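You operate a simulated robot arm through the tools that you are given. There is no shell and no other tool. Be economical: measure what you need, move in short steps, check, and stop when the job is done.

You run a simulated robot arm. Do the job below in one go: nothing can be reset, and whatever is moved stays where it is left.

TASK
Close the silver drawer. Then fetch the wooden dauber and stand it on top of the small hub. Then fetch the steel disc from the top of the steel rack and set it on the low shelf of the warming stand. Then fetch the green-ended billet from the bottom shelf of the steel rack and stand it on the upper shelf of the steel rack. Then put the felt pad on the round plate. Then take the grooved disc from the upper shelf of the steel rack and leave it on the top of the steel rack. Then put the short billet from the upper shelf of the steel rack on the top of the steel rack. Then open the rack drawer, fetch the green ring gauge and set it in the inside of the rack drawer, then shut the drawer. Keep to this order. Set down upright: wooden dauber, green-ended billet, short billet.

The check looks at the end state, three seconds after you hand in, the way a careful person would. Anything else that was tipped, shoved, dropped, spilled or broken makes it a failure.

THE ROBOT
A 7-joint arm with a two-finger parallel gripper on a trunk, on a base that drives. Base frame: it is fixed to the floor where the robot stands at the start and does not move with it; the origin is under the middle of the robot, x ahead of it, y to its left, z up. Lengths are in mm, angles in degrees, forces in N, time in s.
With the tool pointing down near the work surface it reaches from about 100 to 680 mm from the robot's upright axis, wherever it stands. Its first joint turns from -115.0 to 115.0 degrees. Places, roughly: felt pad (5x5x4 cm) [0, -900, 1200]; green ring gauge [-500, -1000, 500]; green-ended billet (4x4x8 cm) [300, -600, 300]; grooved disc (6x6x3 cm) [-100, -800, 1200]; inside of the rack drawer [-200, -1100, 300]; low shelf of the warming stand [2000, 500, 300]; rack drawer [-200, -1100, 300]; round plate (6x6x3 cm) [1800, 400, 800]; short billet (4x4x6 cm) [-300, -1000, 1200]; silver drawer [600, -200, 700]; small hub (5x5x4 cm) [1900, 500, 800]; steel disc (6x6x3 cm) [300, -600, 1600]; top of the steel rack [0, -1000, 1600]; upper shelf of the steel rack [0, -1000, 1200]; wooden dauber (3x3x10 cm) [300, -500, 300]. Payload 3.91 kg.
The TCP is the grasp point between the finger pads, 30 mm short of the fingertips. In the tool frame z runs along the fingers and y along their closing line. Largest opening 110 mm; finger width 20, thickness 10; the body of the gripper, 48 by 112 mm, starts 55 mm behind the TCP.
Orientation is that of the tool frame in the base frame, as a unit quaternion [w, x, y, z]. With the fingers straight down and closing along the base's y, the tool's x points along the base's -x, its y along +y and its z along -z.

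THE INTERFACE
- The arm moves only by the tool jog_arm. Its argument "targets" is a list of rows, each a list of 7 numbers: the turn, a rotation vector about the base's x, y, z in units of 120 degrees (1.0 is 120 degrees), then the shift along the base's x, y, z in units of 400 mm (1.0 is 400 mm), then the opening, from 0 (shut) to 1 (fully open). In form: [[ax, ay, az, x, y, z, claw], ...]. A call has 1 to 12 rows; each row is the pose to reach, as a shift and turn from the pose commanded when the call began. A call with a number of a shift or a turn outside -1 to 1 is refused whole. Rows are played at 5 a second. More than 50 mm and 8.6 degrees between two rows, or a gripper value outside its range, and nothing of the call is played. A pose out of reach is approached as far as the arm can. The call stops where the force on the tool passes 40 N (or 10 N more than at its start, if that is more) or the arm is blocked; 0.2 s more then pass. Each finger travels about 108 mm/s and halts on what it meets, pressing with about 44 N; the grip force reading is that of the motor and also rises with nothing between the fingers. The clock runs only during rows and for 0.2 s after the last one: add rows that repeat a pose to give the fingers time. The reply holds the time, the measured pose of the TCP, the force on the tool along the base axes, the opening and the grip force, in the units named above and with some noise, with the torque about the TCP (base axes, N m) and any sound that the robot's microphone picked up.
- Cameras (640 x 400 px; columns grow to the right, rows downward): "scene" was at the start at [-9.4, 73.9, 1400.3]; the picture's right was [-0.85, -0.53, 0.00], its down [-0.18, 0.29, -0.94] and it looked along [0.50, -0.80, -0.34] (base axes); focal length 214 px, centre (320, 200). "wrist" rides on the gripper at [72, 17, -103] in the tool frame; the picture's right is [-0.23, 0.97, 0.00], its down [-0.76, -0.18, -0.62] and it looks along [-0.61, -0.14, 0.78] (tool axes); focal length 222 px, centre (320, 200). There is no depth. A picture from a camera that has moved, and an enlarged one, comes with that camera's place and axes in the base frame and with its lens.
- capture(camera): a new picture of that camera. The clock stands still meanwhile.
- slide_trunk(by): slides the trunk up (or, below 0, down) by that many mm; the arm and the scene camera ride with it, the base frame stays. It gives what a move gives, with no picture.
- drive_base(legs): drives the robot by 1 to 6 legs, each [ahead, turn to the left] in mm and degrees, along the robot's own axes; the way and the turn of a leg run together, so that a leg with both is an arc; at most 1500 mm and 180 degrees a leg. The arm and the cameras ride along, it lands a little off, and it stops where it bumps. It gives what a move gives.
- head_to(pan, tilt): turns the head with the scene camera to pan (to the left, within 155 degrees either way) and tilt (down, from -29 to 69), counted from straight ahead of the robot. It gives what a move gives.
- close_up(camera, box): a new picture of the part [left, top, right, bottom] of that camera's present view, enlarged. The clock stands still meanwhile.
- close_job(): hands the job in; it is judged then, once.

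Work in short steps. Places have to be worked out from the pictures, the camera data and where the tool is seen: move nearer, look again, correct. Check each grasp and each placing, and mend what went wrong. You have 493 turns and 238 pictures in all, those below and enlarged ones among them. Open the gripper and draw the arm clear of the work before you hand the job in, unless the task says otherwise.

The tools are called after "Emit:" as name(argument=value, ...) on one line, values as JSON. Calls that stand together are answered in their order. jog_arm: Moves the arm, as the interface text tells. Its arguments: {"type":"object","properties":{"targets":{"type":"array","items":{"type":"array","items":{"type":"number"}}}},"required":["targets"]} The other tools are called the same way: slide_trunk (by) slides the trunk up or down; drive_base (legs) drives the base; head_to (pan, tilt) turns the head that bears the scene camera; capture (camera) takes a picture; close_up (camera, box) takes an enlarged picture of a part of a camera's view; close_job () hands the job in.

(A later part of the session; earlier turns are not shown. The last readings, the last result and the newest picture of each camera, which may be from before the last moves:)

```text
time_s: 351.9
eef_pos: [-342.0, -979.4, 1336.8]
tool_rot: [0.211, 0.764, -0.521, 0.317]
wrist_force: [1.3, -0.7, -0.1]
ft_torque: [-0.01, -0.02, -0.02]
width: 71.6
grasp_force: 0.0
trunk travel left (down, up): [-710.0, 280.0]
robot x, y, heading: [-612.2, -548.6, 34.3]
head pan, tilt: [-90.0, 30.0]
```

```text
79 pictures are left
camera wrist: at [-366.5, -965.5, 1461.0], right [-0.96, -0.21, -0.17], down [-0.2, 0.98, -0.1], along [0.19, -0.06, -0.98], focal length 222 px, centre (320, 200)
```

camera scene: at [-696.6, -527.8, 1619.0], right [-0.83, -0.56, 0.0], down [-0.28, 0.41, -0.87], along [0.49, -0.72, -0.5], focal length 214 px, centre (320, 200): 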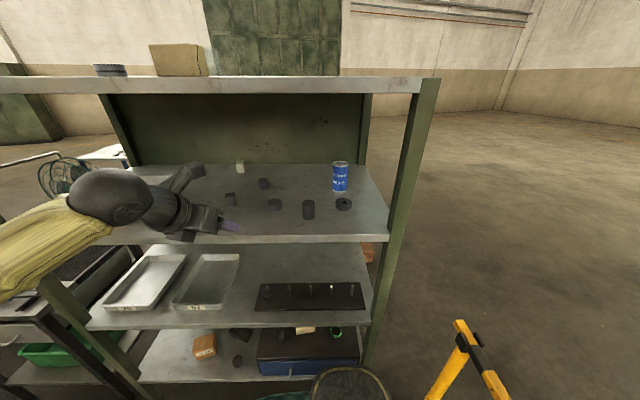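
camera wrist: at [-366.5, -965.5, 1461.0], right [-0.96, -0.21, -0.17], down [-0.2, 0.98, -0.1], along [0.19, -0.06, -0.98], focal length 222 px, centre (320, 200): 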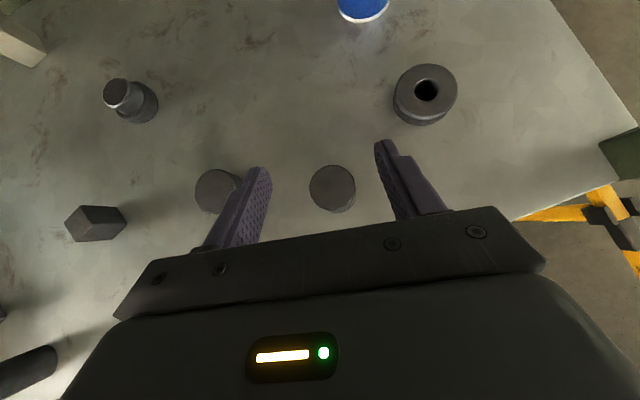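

Correct 7 mm forward and descend around the billet.

Emit:
jog_arm(targets=[[0, 0, 0, 0.002, -0.017, -0.06, 0.65], [0, 0, 0, 0.002, -0.017, -0.14, 0.65], [0, 0, 0, 0.002, -0.017, -0.19, 0.65], [0, 0, 0, 0.002, -0.017, -0.2, 0.65], [0, 0, 0, 0.002, -0.017, -0.2, 0.65]])

Emit:
close_up(camera="wrist", box=[200, 90, 440, 250])

```text
time_s: 353.1
eef_pos: [-343.7, -985.4, 1259.5]
tool_rot: [0.211, 0.764, -0.521, 0.318]
wrist_force: [0.2, 0.7, 0.2]
ft_torque: [0.0, -0.01, 0.01]
width: 71.6
grasp_force: 0.0
trunk travel left (down, up): [-710.0, 280.0]
robot x, y, heading: [-613.5, -542.8, 34.4]
head pan, tilt: [-90.0, 30.0]
```

```text
2.50 times, centred on (320, 170) of wrist
camera zoom: at [-367.6, -973.3, 1383.2], right [-0.96, -0.21, -0.17], down [-0.19, 0.98, -0.09], along [0.18, -0.06, -0.98], focal length 555 px, centre (320, 275)
```

zoom: 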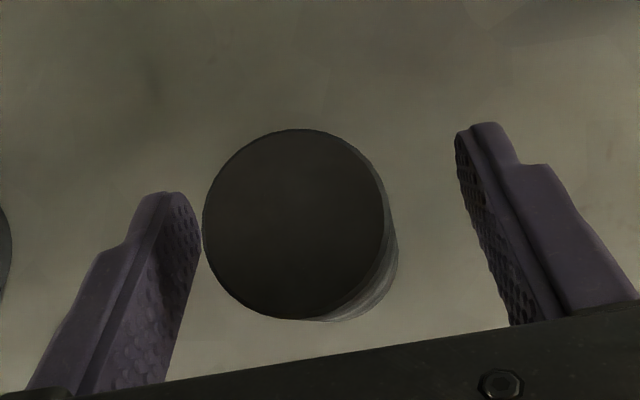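

Shift 5 mm left to centre, then close.

Emit:
jog_arm(targets=[[0, 0, 0, 0.013, 0.005, -0.005, 0.65], [0, 0, 0, 0.013, 0.005, -0.005, 0.5], [0, 0, 0, 0.013, 0.005, -0.005, 0.35], [0, 0, 0, 0.013, 0.005, -0.005, 0.2], [0, 0, 0, 0.013, 0.005, -0.005, 0.2]])

Emit:
close_up(camera="wrist", box=[200, 90, 440, 250])

```text
time_s: 354.3
eef_pos: [-337.9, -984.3, 1257.3]
tool_rot: [0.211, 0.764, -0.521, 0.317]
wrist_force: [-2.3, -0.3, 1.1]
ft_torque: [-0.08, 0.19, -0.01]
width: 39.6
grasp_force: 43.9
trunk travel left (down, up): [-710.0, 280.0]
robot x, y, heading: [-611.8, -546.9, 34.6]
head pan, tilt: [-90.0, 30.0]
```

```text
2.50 times, centred on (320, 170) of wrist
camera zoom: at [-362.9, -970.8, 1381.3], right [-0.96, -0.21, -0.17], down [-0.19, 0.98, -0.09], along [0.18, -0.06, -0.98], focal length 555 px, centre (320, 275)
```

zoom: 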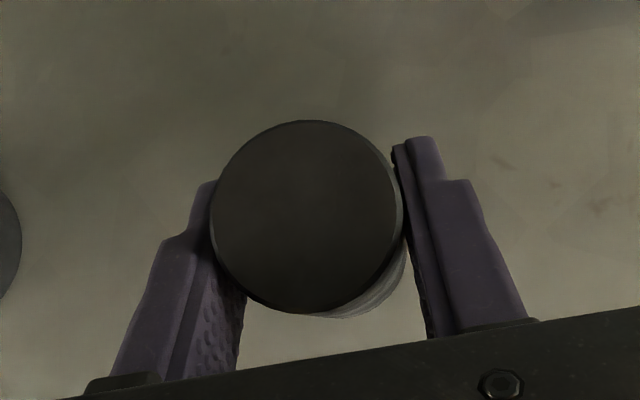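

Gripped (39.6 mm). Lift, take it out in front, raise the trunk.

Emit:
jog_arm(targets=[[0, 0, 0, 0, 0, 0.06, 0.2], [0, 0, 0, 0, 0, 0.16, 0.2], [0, 0, 0, 0, 0, 0.23, 0.2], [0, 0, 0, 0.02, 0.11, 0.23, 0.2], [0, 0, 0, 0.04, 0.22, 0.23, 0.2], [0, 0, 0, 0.06, 0.33, 0.23, 0.2], [0, 0, 0, 0.08, 0.44, 0.23, 0.2], [0, 0, 0, 0.1, 0.55, 0.23, 0.2], [0, 0, 0, 0.11, 0.65, 0.23, 0.2], [0, 0, 0, 0.11, 0.65, 0.23, 0.2]])

Emit:
slide_trunk(by=280)

Emit:
jog_arm(targets=[[0, 0, 0, 0, 0, 0.08, 0.2], [0, 0, 0, 0, 0, 0.16, 0.2], [0, 0, 0, 0, 0, 0.24, 0.2], [0, 0, 0, 0, 0, 0.24, 0.2]])

Emit:
capture(camera="scene")

Emit:
capture(camera="wrist")

```text
time_s: 356.5
eef_pos: [-291.2, -723.5, 1350.2]
tool_rot: [0.211, 0.763, -0.522, 0.318]
wrist_force: [0.1, 0.6, -5.6]
ft_torque: [0.02, 0.03, -0.01]
width: 39.8
grasp_force: 44.2
trunk travel left (down, up): [-710.0, 280.0]
robot x, y, heading: [-610.7, -541.8, 34.4]
head pan, tilt: [-90.0, 30.0]
```

```text
time_s: 359.3
eef_pos: [-292.0, -722.9, 1629.6]
tool_rot: [0.212, 0.763, -0.52, 0.319]
wrist_force: [0.6, 0.0, -5.8]
ft_torque: [-0.01, 0.02, 0.0]
width: 39.6
grasp_force: 44.1
trunk travel left (down, up): [-990.0, 0.0]
robot x, y, heading: [-611.4, -547.7, 34.5]
head pan, tilt: [-90.0, 30.0]
```

```text
time_s: 360.3
eef_pos: [-290.4, -723.4, 1726.5]
tool_rot: [0.21, 0.764, -0.52, 0.319]
wrist_force: [-0.3, -0.1, -5.6]
ft_torque: [0.0, 0.03, 0.0]
width: 39.1
grasp_force: 44.3
trunk travel left (down, up): [-990.0, 0.0]
robot x, y, heading: [-611.1, -544.6, 34.6]
head pan, tilt: [-90.0, 30.0]
```

```text
76 pictures are left
camera scene: at [-695.6, -527.7, 1899.0], right [-0.83, -0.56, 0.0], down [-0.28, 0.41, -0.87], along [0.49, -0.72, -0.5], focal length 214 px, centre (320, 200)
```

scene: 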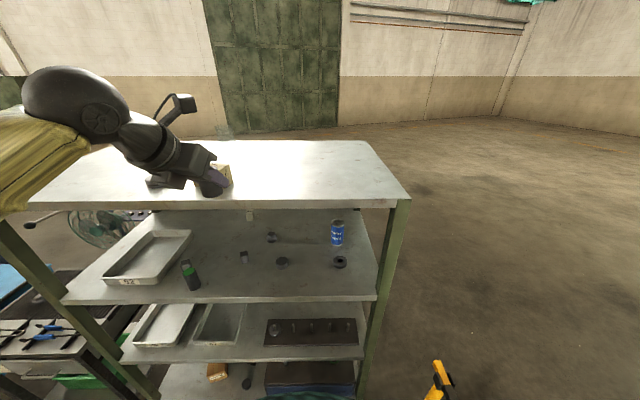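

```text
75 pictures are left
camera wrist: at [-316.8, -710.5, 1849.5], right [-0.96, -0.21, -0.17], down [-0.19, 0.98, -0.09], along [0.18, -0.06, -0.98], focal length 222 px, centre (320, 200)
```

wrist: 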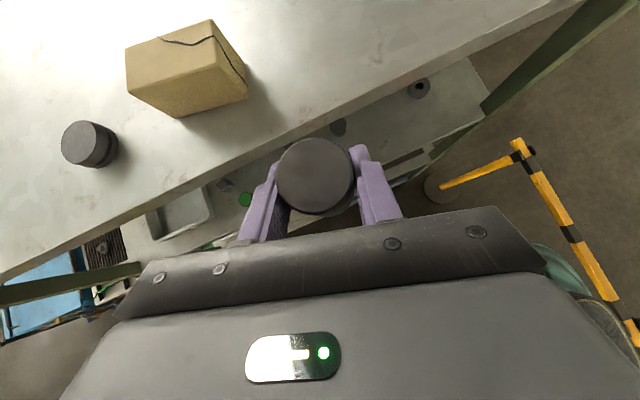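

Move over the free right-hand area of the rack top and lower.

Emit:
jog_arm(targets=[[0, 0, 0, -0.03, -0.1, 0, 0.2], [0, 0, 0, -0.04, -0.21, 0, 0.2], [0, 0, 0, -0.035, -0.32, 0, 0.2], [0, 0, 0, -0.033, -0.43, 0, 0.2], [0, 0, 0, -0.033, -0.51, 0, 0.2], [0, 0, 0, -0.033, -0.51, -0.08, 0.2], [0, 0, 0, -0.033, -0.51, -0.15, 0.2], [0, 0, 0, -0.033, -0.51, -0.15, 0.2]])

Emit:
capture(camera="wrist")

Emit:
close_up(camera="scene", box=[150, 90, 420, 230])

```text
time_s: 362.1
eef_pos: [-305.2, -926.0, 1665.0]
tool_rot: [0.211, 0.763, -0.521, 0.318]
wrist_force: [-0.2, -0.5, -5.5]
ft_torque: [-0.01, -0.01, -0.02]
width: 39.6
grasp_force: 44.4
trunk travel left (down, up): [-990.0, 0.0]
robot x, y, heading: [-617.3, -545.0, 34.3]
head pan, tilt: [-90.0, 30.0]
```

```text
74 pictures are left
camera wrist: at [-330.1, -913.1, 1787.6], right [-0.96, -0.21, -0.17], down [-0.19, 0.98, -0.09], along [0.18, -0.06, -0.98], focal length 222 px, centre (320, 200)
```

wrist: 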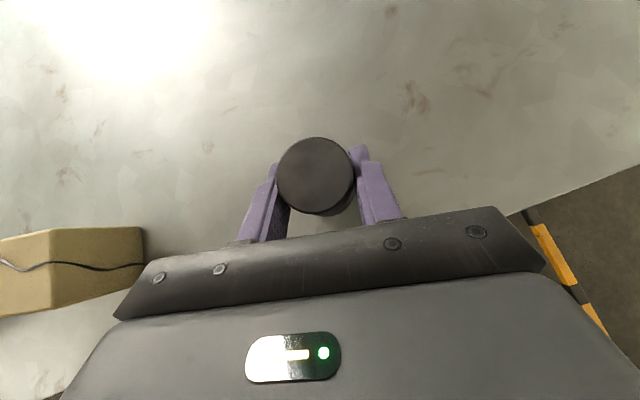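

```text
2.37 times, centred on (285, 160) of scene
camera zoom: at [-696.3, -528.2, 1899.0], right [-0.83, -0.56, 0.0], down [-0.28, 0.41, -0.87], along [0.49, -0.72, -0.5], focal length 508 px, centre (403, 295)
```

zoom: 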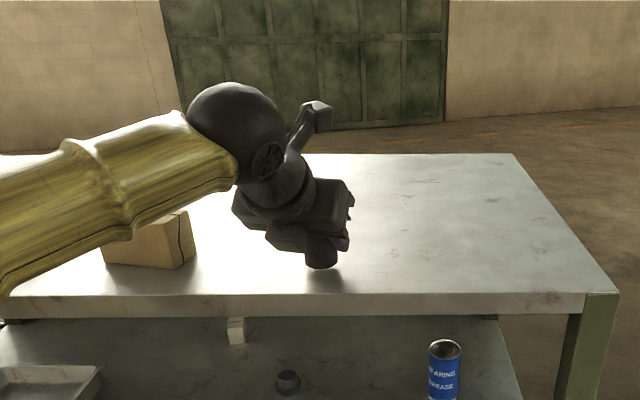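

Nearly down. Small steps to contact.

Emit:
jog_arm(targets=[[0, 0, 0, 0, 0, -0.008, 0.2], [0, 0, 0, 0, 0, -0.016, 0.2], [0, 0, 0, 0, 0, -0.016, 0.2]])

```text
time_s: 362.9
eef_pos: [-306.5, -926.9, 1659.5]
tool_rot: [0.212, 0.763, -0.522, 0.318]
wrist_force: [-0.7, -0.1, -5.6]
ft_torque: [0.02, 0.02, 0.01]
width: 39.4
grasp_force: 44.1
trunk travel left (down, up): [-990.0, 0.0]
robot x, y, heading: [-610.0, -544.9, 34.3]
head pan, tilt: [-90.0, 30.0]
```

Emit:
jog_arm(targets=[[0, 0, 0, 0, 0, -0.005, 0.2], [0, 0, 0, 0, 0, -0.01, 0.2], [0, 0, 0, 0, 0, -0.01, 0.2]])

```text
time_s: 363.7
eef_pos: [-306.2, -927.1, 1657.5]
tool_rot: [0.213, 0.763, -0.52, 0.321]
wrist_force: [4.8, -3.5, 24.0]
ft_torque: [-0.09, 0.31, 0.09]
width: 39.2
grasp_force: 44.7
trunk travel left (down, up): [-990.0, 0.0]
robot x, y, heading: [-611.9, -546.8, 34.2]
head pan, tilt: [-90.0, 30.0]
```

Contact; relieve 2 mm and open gradually.

Emit:
jog_arm(targets=[[0, 0, 0, 0, 0, 0.004, 0.2], [0, 0, 0, 0, 0, 0.004, 0.2], [0, 0, 0, 0, 0, 0.004, 0.37], [0, 0, 0, 0, 0, 0.004, 0.4], [0, 0, 0, 0, 0, 0.004, 0.45], [0, 0, 0, 0, 0, 0.004, 0.55], [0, 0, 0, 0, 0, 0.004, 0.65], [0, 0, 0, 0, 0, 0.004, 0.65]])

Emit:
close_up(camera="wrist", box=[200, 90, 440, 250])

```text
time_s: 365.5
eef_pos: [-305.7, -927.2, 1656.6]
tool_rot: [0.212, 0.763, -0.522, 0.317]
wrist_force: [-0.7, 0.1, -0.7]
ft_torque: [-0.02, 0.01, 0.0]
width: 71.5
grasp_force: 0.0
trunk travel left (down, up): [-990.0, 0.0]
robot x, y, heading: [-614.6, -546.6, 34.5]
head pan, tilt: [-90.0, 30.0]
```

```text
2.50 times, centred on (320, 170) of wrist
camera zoom: at [-330.5, -913.3, 1780.5], right [-0.96, -0.21, -0.17], down [-0.19, 0.98, -0.09], along [0.18, -0.06, -0.98], focal length 555 px, centre (320, 275)
```

zoom: 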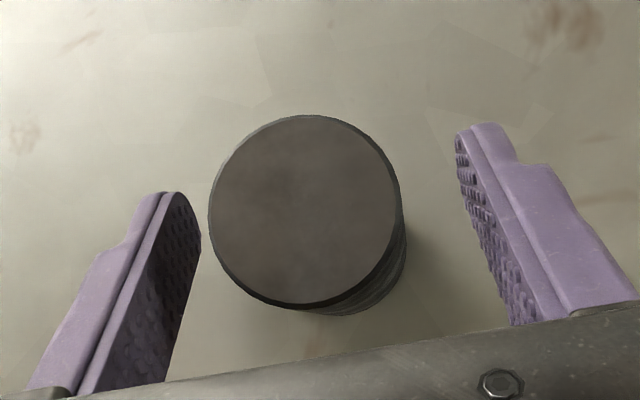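

Standing. Lift straight up, then retreat.

Emit:
jog_arm(targets=[[0, 0, 0, 0.008, 0.003, 0.05, 0.7], [0, 0, 0, 0.008, 0.003, 0.15, 0.7], [0, 0, 0, 0.008, 0.003, 0.22, 0.7], [0, 0, 0, 0.01, 0.1, 0.22, 0.7], [0, 0, 0, 0.02, 0.21, 0.22, 0.7], [0, 0, 0, 0.03, 0.32, 0.22, 0.7], [0, 0, 0, 0.03, 0.43, 0.22, 0.7], [0, 0, 0, 0.03, 0.5, 0.22, 0.7], [0, 0, 0, 0.03, 0.5, 0.22, 0.7]])

Emit:
close_up(camera="scene", box=[150, 90, 420, 300])

Emit:
head_to(pan=-90, tilt=45)

Emit:
capture(camera="scene")

```text
time_s: 367.5
eef_pos: [-292.2, -727.3, 1744.3]
tool_rot: [0.211, 0.763, -0.521, 0.318]
wrist_force: [-0.1, -1.0, 0.0]
ft_torque: [-0.05, 0.0, 0.02]
width: 77.0
grasp_force: 0.0
trunk travel left (down, up): [-990.0, 0.0]
robot x, y, heading: [-613.0, -546.9, 34.2]
head pan, tilt: [-90.0, 30.0]
```

```text
1.90 times, centred on (285, 195) of scene
camera zoom: at [-696.6, -528.1, 1899.0], right [-0.83, -0.56, 0.0], down [-0.28, 0.41, -0.87], along [0.49, -0.72, -0.5], focal length 408 px, centre (387, 210)
```

zoom: 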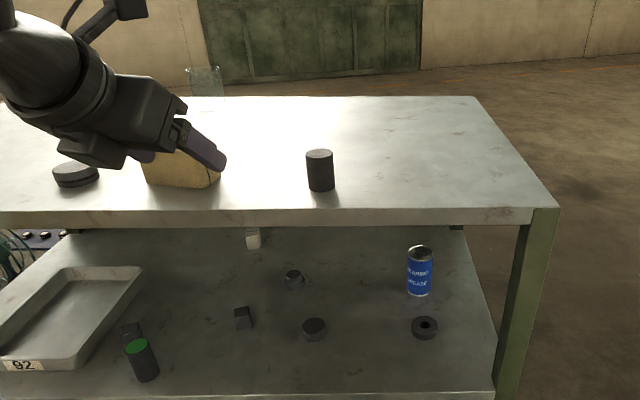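

```text
time_s: 368.3
eef_pos: [-290.9, -725.6, 1745.3]
tool_rot: [0.212, 0.763, -0.522, 0.318]
wrist_force: [-0.1, 0.6, -0.6]
ft_torque: [-0.01, 0.03, -0.04]
width: 77.0
grasp_force: 0.0
trunk travel left (down, up): [-990.0, 0.0]
robot x, y, heading: [-612.5, -545.8, 34.2]
head pan, tilt: [-90.0, 45.0]
```

```text
70 pictures are left
camera scene: at [-701.7, -520.1, 1876.4], right [-0.83, -0.56, 0.0], down [-0.4, 0.58, -0.71], along [0.4, -0.58, -0.71], focal length 214 px, centre (320, 200)
```

scene: 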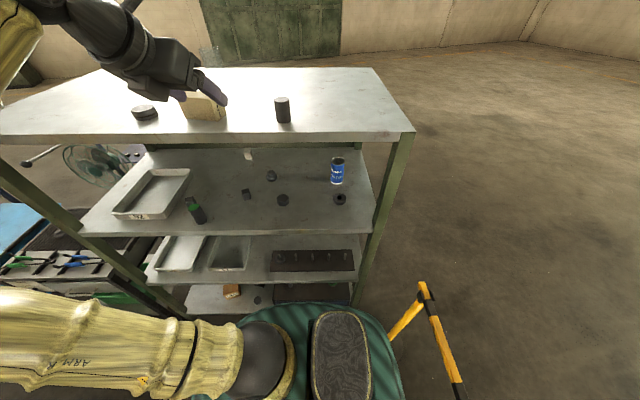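

Short billet stands on the rack top. Now the rack drawer: move the base back from the rack to leave room for the open drawer.

Emit:
drive_base(legs=[[0, 40], [300, 0], [0, -40], [-215, 0]])

Emit:
slide_trunk(by=-400)

Emit:
head_to(pan=-90, tilt=45)

Emit:
capture(camera="scene")

```text
time_s: 377.2
eef_pos: [-398.9, -576.1, 1745.6]
tool_rot: [0.214, 0.759, -0.528, 0.316]
wrist_force: [-0.7, -0.7, 0.3]
ft_torque: [-0.02, 0.01, 0.0]
width: 77.2
grasp_force: 0.2
trunk travel left (down, up): [-990.0, 0.0]
robot x, y, heading: [-720.6, -391.2, 33.1]
head pan, tilt: [-90.0, 45.0]
```

```text
time_s: 381.1
eef_pos: [-399.2, -576.1, 1345.1]
tool_rot: [0.215, 0.758, -0.528, 0.317]
wrist_force: [0.6, -0.3, 1.1]
ft_torque: [-0.01, 0.02, -0.01]
width: 77.1
grasp_force: 0.1
trunk travel left (down, up): [-590.0, 400.0]
robot x, y, heading: [-715.7, -388.0, 33.0]
head pan, tilt: [-90.0, 45.0]
```

```text
time_s: 381.6
eef_pos: [-398.4, -576.1, 1344.9]
tool_rot: [0.215, 0.758, -0.529, 0.316]
wrist_force: [0.4, -0.5, 1.3]
ft_torque: [0.0, 0.0, 0.0]
width: 77.2
grasp_force: 0.2
trunk travel left (down, up): [-590.0, 400.0]
robot x, y, heading: [-715.8, -389.8, 33.3]
head pan, tilt: [-90.0, 45.0]
```

```text
69 pictures are left
camera scene: at [-804.1, -362.1, 1476.4], right [-0.84, -0.55, 0.0], down [-0.39, 0.59, -0.71], along [0.39, -0.59, -0.71], focal length 214 px, centre (320, 200)
```

scene: 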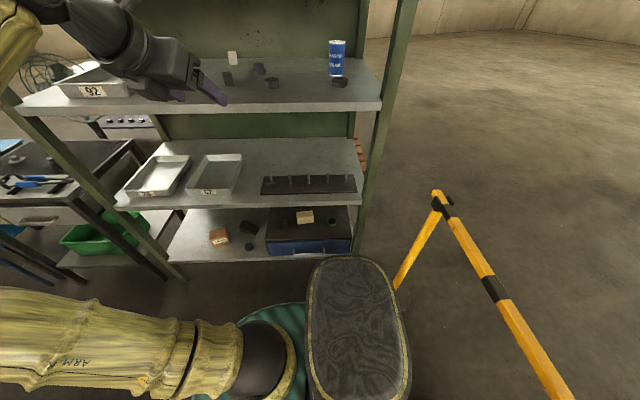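

Emit:
close_up(camera="scene", box=[200, 190, 370, 270])

```text
3.76 times, centred on (285, 230) of scene
camera zoom: at [-804.1, -362.1, 1476.4], right [-0.84, -0.55, 0.0], down [-0.39, 0.59, -0.71], along [0.39, -0.59, -0.71], focal length 807 px, centre (452, 87)
```

zoom: 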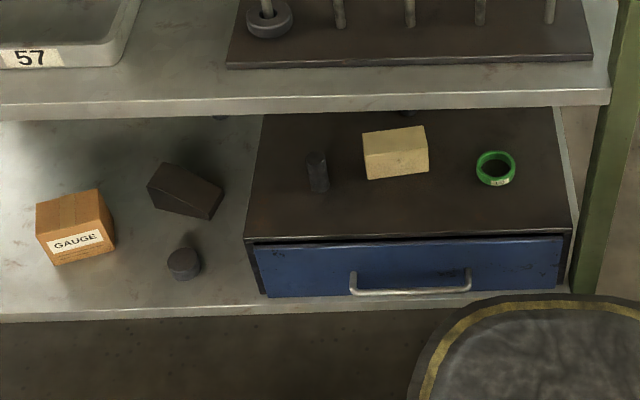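

Box: front plane d≈543, z 297–471, handle bar ≈z 375 centred s≈-813; ring at ≈(-417,-1078). Move the base to a suitable stand-off (d≈20) and bring the arm low.

Emit:
drive_base(legs=[[0, 48.3], [-132, 0], [0, -47.5]])

Emit:
jog_arm(targets=[[0, 0, 0, 0, 0, -0.12, 0.7], [0, 0, 0, 0, 0, -0.24, 0.7], [0, 0, 0, 0, 0, -0.36, 0.7], [0, 0, 0, 0, 0, -0.48, 0.7], [0, 0, 0, 0, 0, -0.6, 0.7], [0, 0, 0, 0, 0, -0.72, 0.7], [0, 0, 0, 0, 0, -0.8, 0.7], [0, 0, 0, 0, 0, -0.8, 0.7]])

Emit:
capture(camera="scene")

```text
time_s: 389.3
eef_pos: [-412.2, -699.0, 1344.6]
tool_rot: [0.211, 0.764, -0.52, 0.319]
wrist_force: [0.4, 0.6, -0.7]
ft_torque: [-0.01, -0.01, 0.03]
width: 77.0
grasp_force: 0.1
trunk travel left (down, up): [-590.0, 400.0]
robot x, y, heading: [-735.5, -518.4, 34.3]
head pan, tilt: [-90.0, 45.0]
```

```text
time_s: 391.1
eef_pos: [-410.4, -702.0, 1023.5]
tool_rot: [0.211, 0.764, -0.52, 0.319]
wrist_force: [0.3, -0.8, -0.1]
ft_torque: [0.01, -0.02, -0.01]
width: 76.9
grasp_force: 0.0
trunk travel left (down, up): [-590.0, 400.0]
robot x, y, heading: [-733.3, -523.0, 34.5]
head pan, tilt: [-90.0, 45.0]
```

```text
67 pictures are left
camera scene: at [-822.8, -494.1, 1476.4], right [-0.83, -0.56, 0.0], down [-0.4, 0.58, -0.71], along [0.4, -0.58, -0.71], focal length 214 px, centre (320, 200)
```

scene: 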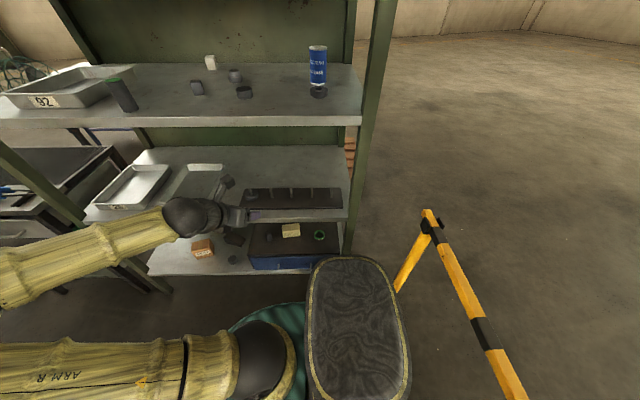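

Turn the tool to horizontal with the fingers closing vertically (to grip the drawer's bar), in the free space in front of the rack.

Emit:
jog_arm(targets=[[0.0059, -0.0626, -0.0179, 0, 0, 0, 0.5], [0.0118, -0.1252, -0.0358, 0, 0, 0, 0.5], [0.0176, -0.1878, -0.0537, 0, 0, 0, 0.5], [0.0235, -0.2503, -0.0715, 0, 0, 0, 0.5], [0.0294, -0.3129, -0.0894, 0, 0, 0, 0.5], [0.0353, -0.3755, -0.1073, 0, 0, 0, 0.5], [0.0411, -0.4381, -0.1252, 0, 0, 0, 0.5], [0.047, -0.5007, -0.1431, 0, 0, 0, 0.5], [0.0529, -0.5633, -0.161, 0, 0, 0, 0.5], [0.0588, -0.6258, -0.1788, 0, 0, 0, 0.5], [0.0646, -0.6884, -0.1967, 0, 0, 0, 0.5], [0.0705, -0.751, -0.2146, 0, 0, 0, 0.5]])

Emit:
capture(camera="scene")

```text
time_s: 393.7
eef_pos: [-293.5, -702.6, 1037.1]
tool_rot: [-0.209, 0.206, -0.676, 0.676]
wrist_force: [0.0, 0.1, -0.2]
ft_torque: [-0.02, 0.02, -0.02]
width: 55.1
grasp_force: 0.0
out of reach, approached as far as the arm can: row 1, 2, 3, 4, 5, 6, 7, 8, 9, 10, 11, 12
trunk travel left (down, up): [-590.0, 400.0]
robot x, y, heading: [-732.3, -519.6, 34.0]
head pan, tilt: [-90.0, 45.0]
```

```text
66 pictures are left
camera scene: at [-822.4, -493.4, 1476.5], right [-0.83, -0.56, 0.0], down [-0.4, 0.58, -0.71], along [0.4, -0.58, -0.71], focal length 214 px, centre (320, 200)
```

scene: 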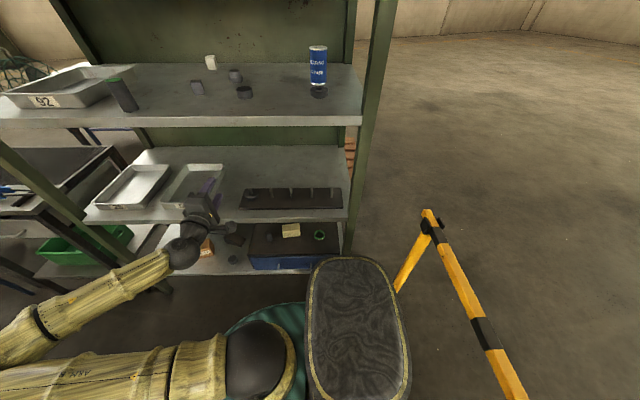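

Orientation reached. Lower the trunk to drawer height.

Emit:
slide_trunk(by=-400)

Emit:
slide_trunk(by=-150)

Emit:
capture(camera="wrist")

```text
time_s: 397.5
eef_pos: [-293.9, -702.2, 636.2]
tool_rot: [0.207, -0.206, 0.677, -0.676]
wrist_force: [0.7, 0.6, 0.4]
ft_torque: [0.02, 0.0, 0.03]
width: 55.1
grasp_force: 0.2
trunk travel left (down, up): [-190.0, 800.0]
robot x, y, heading: [-730.8, -518.0, 34.1]
head pan, tilt: [-90.0, 45.0]
```

```text
time_s: 399.3
eef_pos: [-293.5, -702.8, 487.2]
tool_rot: [0.207, -0.207, 0.677, -0.676]
wrist_force: [-0.1, -0.4, 0.5]
ft_torque: [0.03, -0.03, 0.01]
width: 55.0
grasp_force: 0.0
trunk travel left (down, up): [-40.0, 950.0]
robot x, y, heading: [-736.0, -520.5, 34.2]
head pan, tilt: [-90.0, 45.0]
```

```text
65 pictures are left
camera wrist: at [-411.5, -658.1, 468.9], right [0.19, 0.13, -0.97], down [0.28, 0.94, 0.18], along [0.94, -0.31, 0.14], focal length 222 px, centre (320, 200)
```

wrist: 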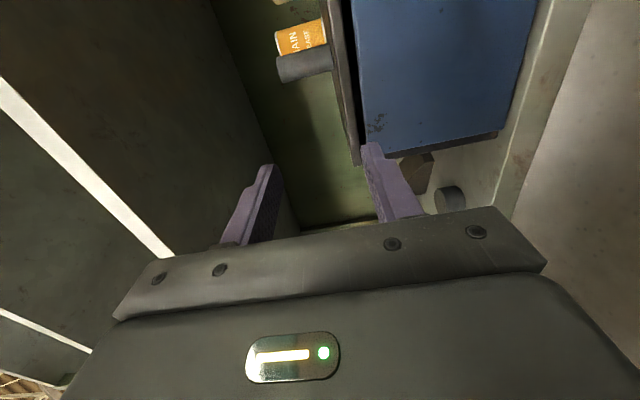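

Move in front of the handle (s≈-813, d≈455, z≈400).

Emit:
jog_arm(targets=[[0, 0, 0, -0.07, -0.07, -0.04, 0.5], [0, 0, 0, -0.14, -0.14, -0.08, 0.5], [0, 0, 0, -0.21, -0.21, -0.13, 0.5], [0, 0, 0, -0.28, -0.28, -0.18, 0.5], [0, 0, 0, -0.315, -0.322, -0.217, 0.5], [0, 0, 0, -0.315, -0.322, -0.217, 0.5]])

Emit:
capture(camera="wrist")

```text
time_s: 400.4
eef_pos: [-368.6, -849.4, 409.5]
tool_rot: [-0.217, 0.208, -0.667, 0.682]
wrist_force: [-3.0, 5.5, 20.0]
ft_torque: [-0.06, 0.02, 0.0]
width: 45.0
grasp_force: 0.0
out of reach, approached as far as the arm can: row 1, 2, 3, 4, 5
trunk travel left (down, up): [-40.0, 950.0]
robot x, y, heading: [-734.5, -521.2, 34.4]
head pan, tilt: [-90.0, 45.0]
stopped in row 5: the force on the tool passed its limit at 50 N (the readings are from after the stop); the commanded pose is now the measured one
```

```text
64 pictures are left
camera wrist: at [-488.4, -807.1, 388.2], right [0.2, 0.11, -0.97], down [0.26, 0.95, 0.17], along [0.94, -0.29, 0.16], focal length 222 px, centre (320, 200)
```

wrist: 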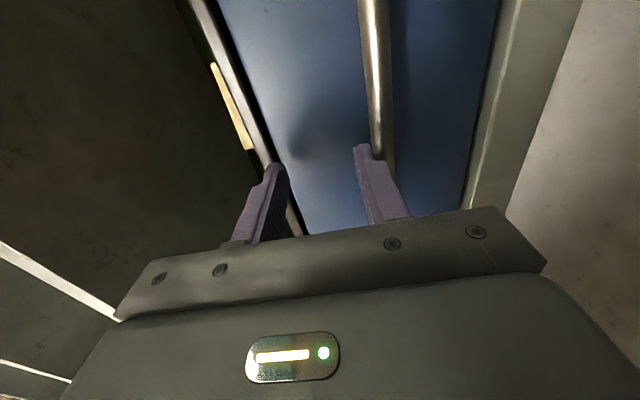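

The lower finger came to rest on top of the bar (bar ≈z 370) because the base is too close for this pose. Lift off, and move the base ~150 mm farther back so that the arm can pull.

Emit:
slide_trunk(by=70)

Emit:
drive_base(legs=[[0, 45], [225, 0], [0, -45], [-160, 0]])

Emit:
capture(camera="wrist")

```text
time_s: 401.5
eef_pos: [-369.0, -850.0, 475.1]
tool_rot: [-0.217, 0.211, -0.669, 0.679]
wrist_force: [0.8, 0.4, -0.1]
ft_torque: [0.0, 0.02, 0.0]
width: 54.8
grasp_force: 0.0
trunk travel left (down, up): [-110.0, 880.0]
robot x, y, heading: [-734.5, -518.5, 34.3]
head pan, tilt: [-90.0, 45.0]
```

```text
time_s: 410.5
eef_pos: [-459.1, -713.1, 476.1]
tool_rot: [-0.218, 0.212, -0.669, 0.678]
wrist_force: [-0.6, -0.7, 0.7]
ft_torque: [0.0, 0.0, -0.01]
width: 54.9
grasp_force: 0.1
trunk travel left (down, up): [-110.0, 880.0]
robot x, y, heading: [-824.7, -386.2, 34.6]
head pan, tilt: [-90.0, 45.0]
stopped in leg 4: the robot was blocked; the commanded pose is now the measured one
```

```text
63 pictures are left
camera wrist: at [-577.4, -671.9, 455.3], right [0.2, 0.12, -0.97], down [0.26, 0.95, 0.17], along [0.95, -0.28, 0.16], focal length 222 px, centre (320, 200)
```

wrist: 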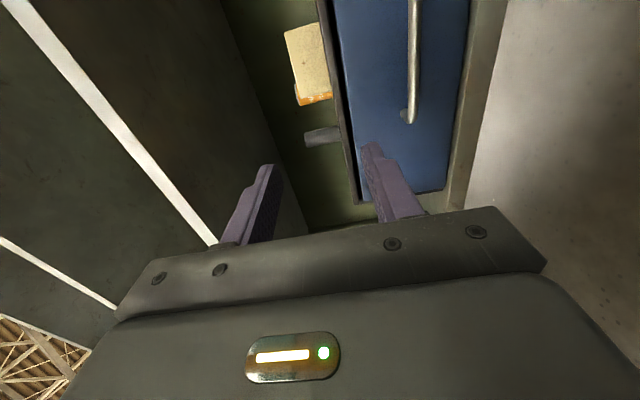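

The reverse leg was blocked near its end. Look behind to see what was touched.

Emit:
slide_trunk(by=200)

Emit:
head_to(pan=-150, tilt=45)

Emit:
capture(camera="scene")

```text
time_s: 412.7
eef_pos: [-457.4, -714.1, 675.5]
tool_rot: [-0.218, 0.212, -0.669, 0.678]
wrist_force: [-0.1, 0.0, 0.2]
ft_torque: [0.0, 0.0, -0.01]
width: 55.0
grasp_force: 0.0
trunk travel left (down, up): [-310.0, 680.0]
robot x, y, heading: [-827.0, -389.4, 34.8]
head pan, tilt: [-90.0, 45.0]
```

```text
time_s: 414.0
eef_pos: [-458.9, -712.9, 674.4]
tool_rot: [-0.218, 0.211, -0.67, 0.678]
wrist_force: [-0.1, 0.8, -0.5]
ft_torque: [0.01, -0.01, 0.03]
width: 55.1
grasp_force: 0.0
trunk travel left (down, up): [-310.0, 680.0]
robot x, y, heading: [-826.7, -385.9, 34.8]
head pan, tilt: [-150.0, 45.0]
```

```text
62 pictures are left
camera scene: at [-995.1, -367.4, 1196.4], right [-0.9, 0.43, 0.0], down [0.3, 0.64, -0.71], along [-0.3, -0.64, -0.71], focal length 214 px, centre (320, 200)
```

scene: 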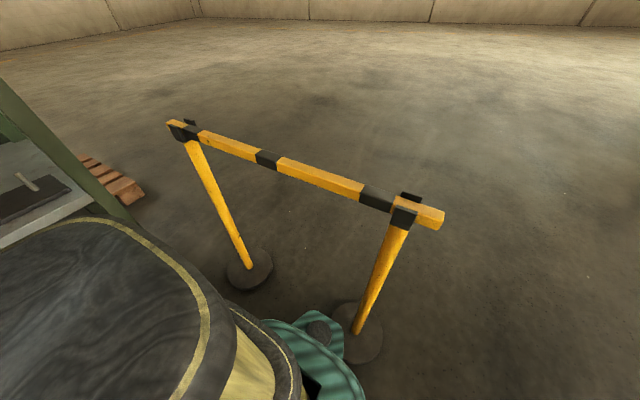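

The base's rear just touched the barrier's foot (which has not moved measurably). Drive 80 mm forward to clear it.

Emit:
drive_base(legs=[[80, 0]])

Emit:
slide_trunk(by=-200)

Emit:
capture(camera="wrist")

```text
time_s: 415.1
eef_pos: [-393.1, -667.4, 675.4]
tool_rot: [-0.219, 0.212, -0.67, 0.677]
wrist_force: [0.4, -0.7, 0.2]
ft_torque: [0.02, -0.01, 0.02]
width: 55.1
grasp_force: 0.0
trunk travel left (down, up): [-310.0, 680.0]
robot x, y, heading: [-762.3, -343.7, 34.8]
head pan, tilt: [-150.0, 45.0]
```

```text
time_s: 417.3
eef_pos: [-393.4, -667.2, 475.5]
tool_rot: [-0.219, 0.212, -0.669, 0.677]
wrist_force: [0.1, 0.1, 0.3]
ft_torque: [0.02, 0.01, 0.0]
width: 55.1
grasp_force: 0.0
trunk travel left (down, up): [-110.0, 880.0]
robot x, y, heading: [-758.6, -339.2, 34.9]
head pan, tilt: [-150.0, 45.0]
```

```text
61 pictures are left
camera wrist: at [-512.2, -626.5, 455.4], right [0.2, 0.12, -0.97], down [0.26, 0.95, 0.17], along [0.95, -0.28, 0.16], focal length 222 px, centre (320, 200)
```

wrist: 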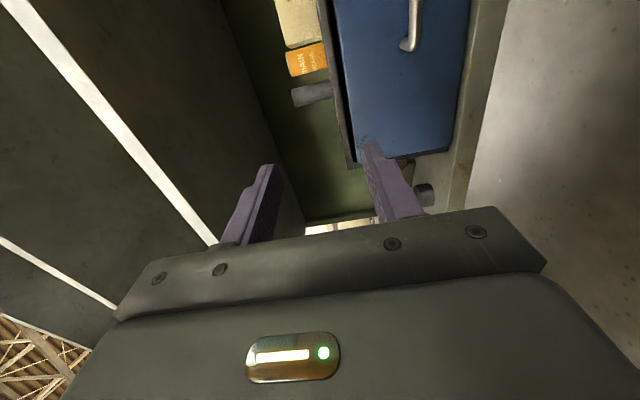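

Handle end seen at s≈-727, z≈371. Move to in front of the handle centre, at bar height.

Emit:
jog_arm(targets=[[0, 0, 0, -0.018, -0.085, -0.06, 0.55], [0, 0, 0, -0.036, -0.17, -0.12, 0.55], [0, 0, 0, -0.055, -0.255, -0.19, 0.55], [0, 0, 0, -0.074, -0.341, -0.261, 0.55], [0, 0, 0, -0.074, -0.341, -0.261, 0.55]])

Emit:
capture(camera="wrist")

```text
time_s: 418.5
eef_pos: [-423.5, -807.9, 368.7]
tool_rot: [-0.219, 0.213, -0.668, 0.678]
wrist_force: [0.0, 0.5, 0.2]
ft_torque: [-0.01, -0.01, -0.01]
width: 60.5
grasp_force: 0.1
trunk travel left (down, up): [-110.0, 880.0]
robot x, y, heading: [-761.5, -338.0, 34.9]
head pan, tilt: [-150.0, 45.0]
```

```text
60 pictures are left
camera wrist: at [-541.9, -766.6, 349.2], right [0.2, 0.12, -0.97], down [0.26, 0.95, 0.17], along [0.95, -0.28, 0.16], focal length 222 px, centre (320, 200)
```

wrist: 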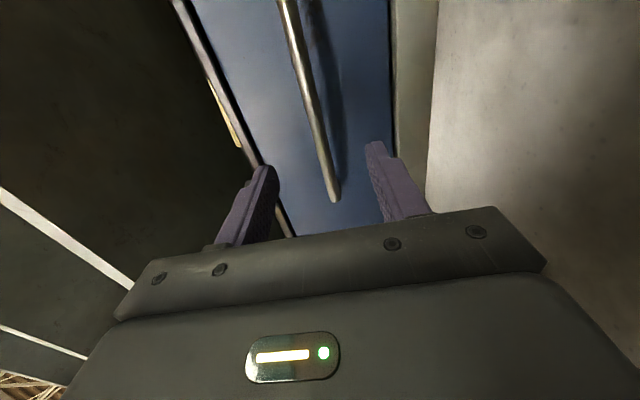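

Bar is centred between the fingers. Advance 58 mm and close.

Emit:
jog_arm(targets=[[0, 0, 0, 0.04, -0.06, 0, 0.55], [0, 0, 0, 0.081, -0.12, 0, 0.55], [0, 0, 0, 0.081, -0.12, 0, 0.55]])

Emit:
capture(camera="wrist")

```text
time_s: 419.3
eef_pos: [-389.8, -852.5, 369.3]
tool_rot: [-0.218, 0.213, -0.67, 0.677]
wrist_force: [-0.7, -0.1, 0.1]
ft_torque: [0.02, -0.02, -0.02]
width: 60.7
grasp_force: 0.1
trunk travel left (down, up): [-110.0, 880.0]
robot x, y, heading: [-758.5, -341.4, 35.0]
head pan, tilt: [-150.0, 45.0]
```

```text
59 pictures are left
camera wrist: at [-508.7, -810.8, 349.4], right [0.2, 0.12, -0.97], down [0.26, 0.95, 0.17], along [0.95, -0.28, 0.16], focal length 222 px, centre (320, 200)
```

wrist: 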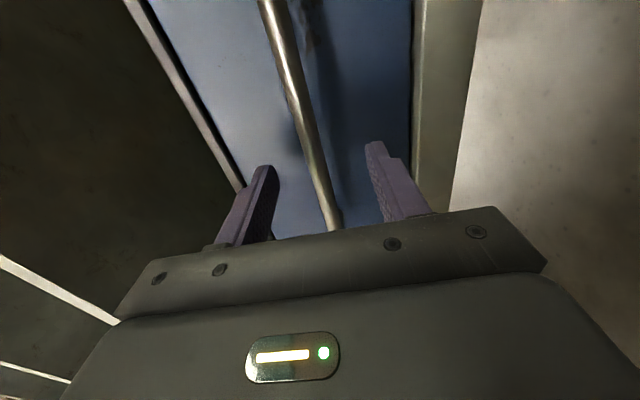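

Emit:
jog_arm(targets=[[0, 0, 0, 0, 0, 0, 0.35], [0, 0, 0, 0, 0, 0, 0.2], [0, 0, 0, 0, 0, 0, 0], [0, 0, 0, 0, 0, 0, 0], [0, 0, 0, 0, 0, 0, 0]])

Emit:
capture(camera="wrist")

```text
time_s: 420.5
eef_pos: [-389.6, -851.5, 369.7]
tool_rot: [-0.218, 0.212, -0.669, 0.678]
wrist_force: [-1.1, -1.4, 6.1]
ft_torque: [-0.31, 0.18, 0.12]
width: 11.8
grasp_force: 45.7
trunk travel left (down, up): [-110.0, 880.0]
robot x, y, heading: [-762.4, -343.6, 34.7]
head pan, tilt: [-150.0, 45.0]
```

```text
58 pictures are left
camera wrist: at [-508.9, -810.6, 350.1], right [0.2, 0.12, -0.97], down [0.26, 0.95, 0.17], along [0.95, -0.28, 0.16], focal length 222 px, centre (320, 200)
```

wrist: 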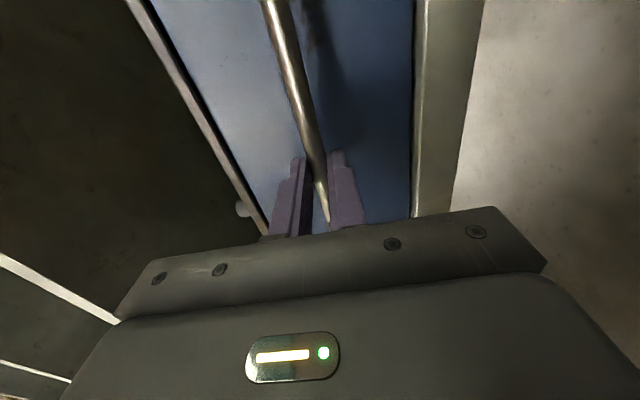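

Bar gripped (11.8 mm). Pull the drawer out along −d.

Emit:
jog_arm(targets=[[0, 0, 0, -0.035, 0.052, 0, 0], [0, 0, 0, -0.07, 0.104, 0, 0], [0, 0, 0, -0.105, 0.155, 0, 0], [0, 0, 0, -0.14, 0.207, 0, 0], [0, 0, 0, -0.175, 0.259, 0, 0], [0, 0, 0, -0.21, 0.311, 0, 0], [0, 0, 0, -0.21, 0.311, 0, 0]])

Emit:
capture(camera="wrist")

```text
time_s: 422.1
eef_pos: [-477.4, -728.4, 370.7]
tool_rot: [-0.217, 0.21, -0.669, 0.679]
wrist_force: [-15.2, -10.0, 3.4]
ft_torque: [-0.25, 0.19, -0.17]
width: 11.7
grasp_force: 44.6
trunk travel left (down, up): [-110.0, 880.0]
robot x, y, heading: [-759.0, -340.0, 34.7]
head pan, tilt: [-150.0, 45.0]
```

```text
57 pictures are left
camera wrist: at [-596.6, -685.5, 350.3], right [0.2, 0.12, -0.97], down [0.26, 0.95, 0.17], along [0.95, -0.29, 0.16], focal length 222 px, centre (320, 200)
```

wrist: 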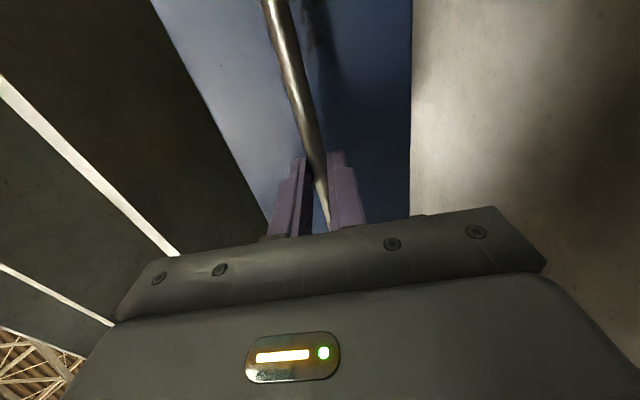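

The drawer came out ~150 mm. Open the fingers and try to back off the bar.

Emit:
jog_arm(targets=[[0, 0, 0, 0, 0, 0, 0.4], [0, 0, 0, 0, 0, 0, 0.5], [0, 0, 0, -0.014, 0.02, 0, 0.5], [0, 0, 0, -0.03, 0.042, 0, 0.5], [0, 0, 0, -0.056, 0.083, 0, 0.5], [0, 0, 0, -0.056, 0.083, 0, 0.5]])

Emit:
capture(camera="wrist")

```text
time_s: 423.5
eef_pos: [-496.7, -695.8, 371.6]
tool_rot: [-0.219, 0.212, -0.669, 0.678]
wrist_force: [0.4, -0.5, 0.3]
ft_torque: [0.03, -0.02, -0.04]
width: 54.7
grasp_force: 0.0
trunk travel left (down, up): [-110.0, 880.0]
robot x, y, heading: [-762.4, -340.8, 34.8]
head pan, tilt: [-150.0, 45.0]
```

```text
56 pictures are left
camera wrist: at [-616.0, -653.5, 351.4], right [0.2, 0.12, -0.97], down [0.26, 0.95, 0.17], along [0.95, -0.28, 0.16], focal length 222 px, centre (320, 200)
```

wrist: 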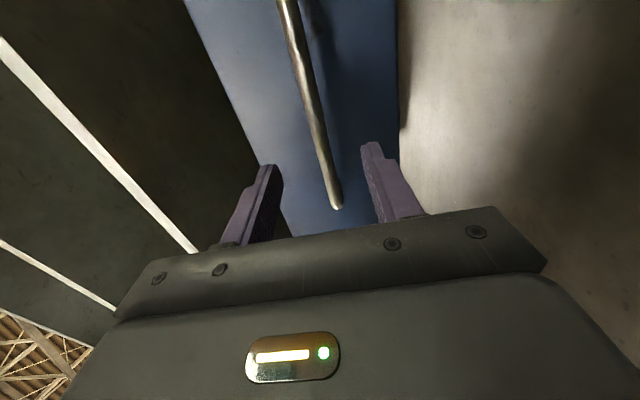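

Retreat works, so the arm still has room: regrip and pull another 100 mm.

Emit:
jog_arm(targets=[[0, 0, 0, 0.03, -0.042, 0, 0.5], [0, 0, 0, 0.056, -0.083, 0, 0.5], [0, 0, 0, 0.056, -0.083, 0, 0.2], [0, 0, 0, 0.056, -0.083, 0, 0], [0, 0, 0, 0.056, -0.083, 0, 0], [0, 0, 0, 0.056, -0.083, 0, 0], [0, 0, 0, 0.021, -0.031, 0, 0], [0, 0, 0, -0.014, 0.021, 0, 0], [0, 0, 0, -0.049, 0.073, 0, 0], [0, 0, 0, -0.084, 0.124, 0, 0], [0, 0, 0, -0.084, 0.124, 0, 0]])

```text
time_s: 425.5
eef_pos: [-506.3, -684.2, 369.0]
tool_rot: [-0.216, 0.211, -0.658, 0.69]
wrist_force: [-1.2, -1.3, 14.7]
ft_torque: [0.04, -0.35, 0.35]
width: 12.0
grasp_force: 44.4
out of reach, approached as far as the arm can: row 9, 10
trunk travel left (down, up): [-110.0, 880.0]
robot x, y, heading: [-762.4, -341.5, 34.9]
head pan, tilt: [-150.0, 45.0]
stopped in row 10: the force on the tool passed its limit at 52 N (the readings are from after the stop); the commanded pose is now the measured one
```

Drawer is ~200 mm open now. Release and try to back off.

Emit:
jog_arm(targets=[[0, 0, 0, 0, 0, 0, 0.4], [0, 0, 0, 0, 0, 0, 0.5], [0, 0, 0, 0.01, 0.03, 0, 0.5], [0, 0, 0, 0.02, 0.07, 0, 0.5], [0, 0, 0, 0.02, 0.07, 0, 0.5]])

Emit:
capture(camera="wrist")

```text
time_s: 426.7
eef_pos: [-493.8, -669.6, 355.6]
tool_rot: [-0.217, 0.211, -0.66, 0.688]
wrist_force: [0.2, 0.7, -0.5]
ft_torque: [-0.03, 0.03, 0.03]
width: 55.2
grasp_force: 0.0
out of reach, approached as far as the arm can: row 3, 4, 5
trunk travel left (down, up): [-110.0, 880.0]
robot x, y, heading: [-761.2, -341.4, 34.7]
head pan, tilt: [-150.0, 45.0]
```

```text
55 pictures are left
camera wrist: at [-612.3, -628.3, 334.0], right [0.21, 0.1, -0.97], down [0.26, 0.95, 0.15], along [0.94, -0.28, 0.17], focal length 222 px, centre (320, 200)
```

wrist: 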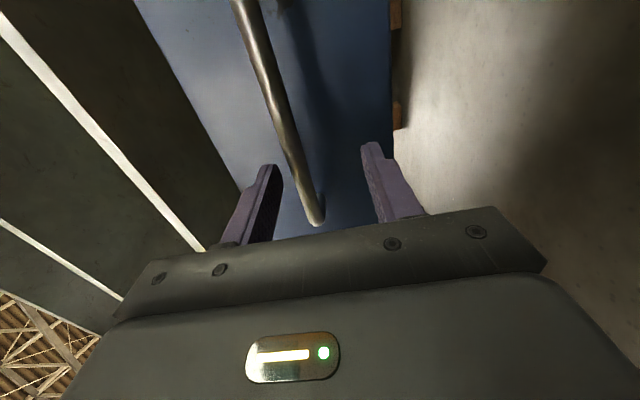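

Tips are ~8 mm past the bar. Try a different retreat direction (−d with −s).

Emit:
jog_arm(targets=[[0, 0, 0, -0.06, 0.0, 0.02, 0.5], [0, 0, 0, -0.12, 0.01, 0.035, 0.5], [0, 0, 0, -0.12, 0.01, 0.035, 0.5]])

```text
time_s: 427.5
eef_pos: [-538.3, -685.6, 355.4]
tool_rot: [-0.217, 0.211, -0.659, 0.688]
wrist_force: [0.0, -0.2, -0.4]
ft_torque: [0.01, 0.02, 0.02]
width: 54.9
grasp_force: 0.0
out of reach, approached as far as the arm can: row 1, 2, 3
trunk travel left (down, up): [-110.0, 880.0]
robot x, y, heading: [-760.6, -338.4, 34.9]
head pan, tilt: [-150.0, 45.0]
```

Emit:
jog_arm(targets=[[0, 0, 0, -0.06, 0.0, 0.0, 0.5], [0, 0, 0, -0.12, 0.01, 0.0, 0.5], [0, 0, 0, -0.12, 0.01, 0.0, 0.5]])

Emit:
capture(camera="wrist")

```text
time_s: 428.5
eef_pos: [-566.5, -692.5, 376.0]
tool_rot: [-0.249, 0.176, -0.636, 0.709]
wrist_force: [0.1, -0.6, 0.4]
ft_torque: [0.02, -0.02, 0.03]
width: 55.2
grasp_force: 0.1
out of reach, approached as far as the arm can: row 1, 2, 3
trunk travel left (down, up): [-110.0, 880.0]
robot x, y, heading: [-761.1, -341.9, 34.5]
head pan, tilt: [-150.0, 45.0]
stopped in row 3: the arm was blocked; the commanded pose is now the measured one
```

```text
54 pictures are left
camera wrist: at [-682.6, -651.6, 339.3], right [0.31, 0.07, -0.95], down [0.24, 0.96, 0.15], along [0.92, -0.28, 0.28], focal length 222 px, centre (320, 200)
```

wrist: 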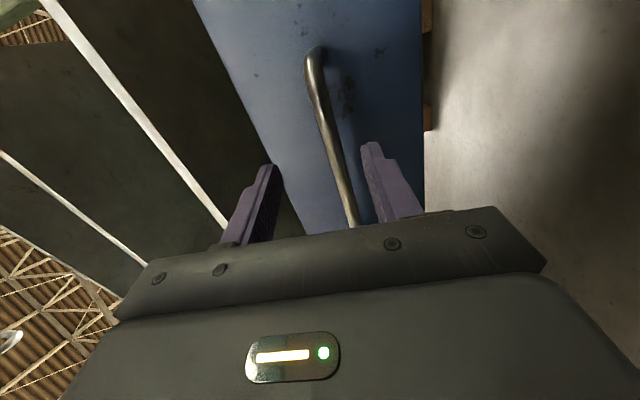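

Tips should now be clear of the bar. Raise the trunk and check force.

Emit:
slide_trunk(by=60)

```text
time_s: 429.5
eef_pos: [-565.7, -692.8, 435.4]
tool_rot: [-0.249, 0.177, -0.636, 0.709]
wrist_force: [0.6, 0.2, -0.5]
ft_torque: [-0.02, 0.0, 0.0]
width: 54.9
grasp_force: 0.0
trunk travel left (down, up): [-170.0, 820.0]
robot x, y, heading: [-760.2, -339.5, 35.0]
head pan, tilt: [-150.0, 45.0]
```

Free. Raise further and look at the open drawer.

Emit:
slide_trunk(by=400)

Emit:
head_to(pan=-90, tilt=50)

Emit:
capture(camera="scene")

```text
time_s: 433.4
eef_pos: [-566.6, -692.5, 834.9]
tool_rot: [-0.249, 0.177, -0.636, 0.708]
wrist_force: [-0.4, -0.1, 0.9]
ft_torque: [0.01, 0.0, -0.01]
width: 54.8
grasp_force: 0.0
trunk travel left (down, up): [-570.0, 420.0]
robot x, y, heading: [-764.9, -339.9, 35.0]
head pan, tilt: [-150.0, 45.0]
```

```text
time_s: 434.7
eef_pos: [-566.5, -693.1, 835.8]
tool_rot: [-0.248, 0.177, -0.636, 0.709]
wrist_force: [-0.6, -0.2, 0.4]
ft_torque: [0.01, -0.02, 0.01]
width: 55.0
grasp_force: 0.1
trunk travel left (down, up): [-570.0, 420.0]
robot x, y, heading: [-761.8, -341.6, 34.7]
head pan, tilt: [-90.0, 50.0]
```

```text
53 pictures are left
camera scene: at [-852.1, -312.6, 1449.5], right [-0.82, -0.57, 0.0], down [-0.44, 0.63, -0.64], along [0.37, -0.53, -0.77], focal length 214 px, centre (320, 200)
```

scene: 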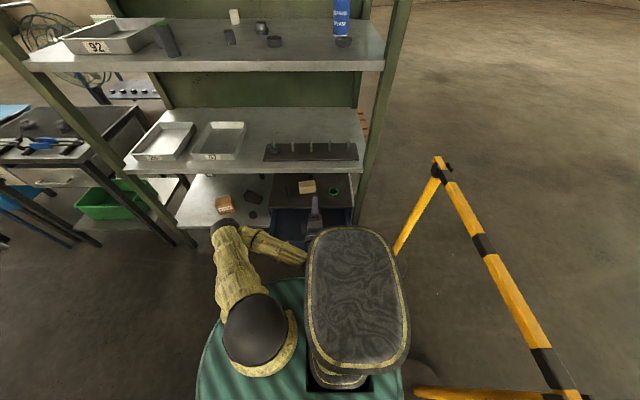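

Emit:
close_up(camera="scene", box=[200, 160, 370, 270])

```text
3.64 times, centred on (285, 215) of scene
camera zoom: at [-852.1, -312.6, 1449.5], right [-0.82, -0.57, 0.0], down [-0.44, 0.63, -0.64], along [0.37, -0.53, -0.77], focal length 780 px, centre (447, 146)
```

zoom: 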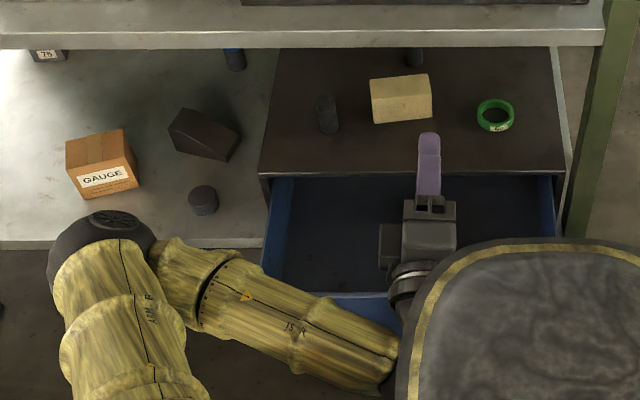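

Drawer is open; ring at (-418,-1078). Move the arm outward and upward to a comfortable pose, then roll the tool back (camera on top, pitched 45°).

Emit:
jog_arm(targets=[[0, 0, 0, 0.06, -0.02, 0.06, 0.6], [0, 0, 0, 0.12, -0.04, 0.12, 0.6], [0, 0, 0, 0.18, -0.06, 0.2, 0.6], [0, 0, 0, 0.24, -0.08, 0.28, 0.6], [0, 0, 0, 0.3, -0.1, 0.36, 0.6], [0, 0, 0, 0.36, -0.1, 0.45, 0.6], [0, 0, 0, 0.36, -0.1, 0.45, 0.6]])

```text
time_s: 436.3
eef_pos: [-423.8, -730.6, 1015.1]
tool_rot: [-0.247, 0.179, -0.637, 0.708]
wrist_force: [0.7, 0.3, -0.2]
ft_torque: [0.01, 0.01, -0.02]
width: 66.0
grasp_force: 0.1
out of reach, approached as far as the arm can: row 1, 2, 3
trunk travel left (down, up): [-570.0, 420.0]
robot x, y, heading: [-757.7, -339.5, 34.7]
head pan, tilt: [-90.0, 50.0]
```

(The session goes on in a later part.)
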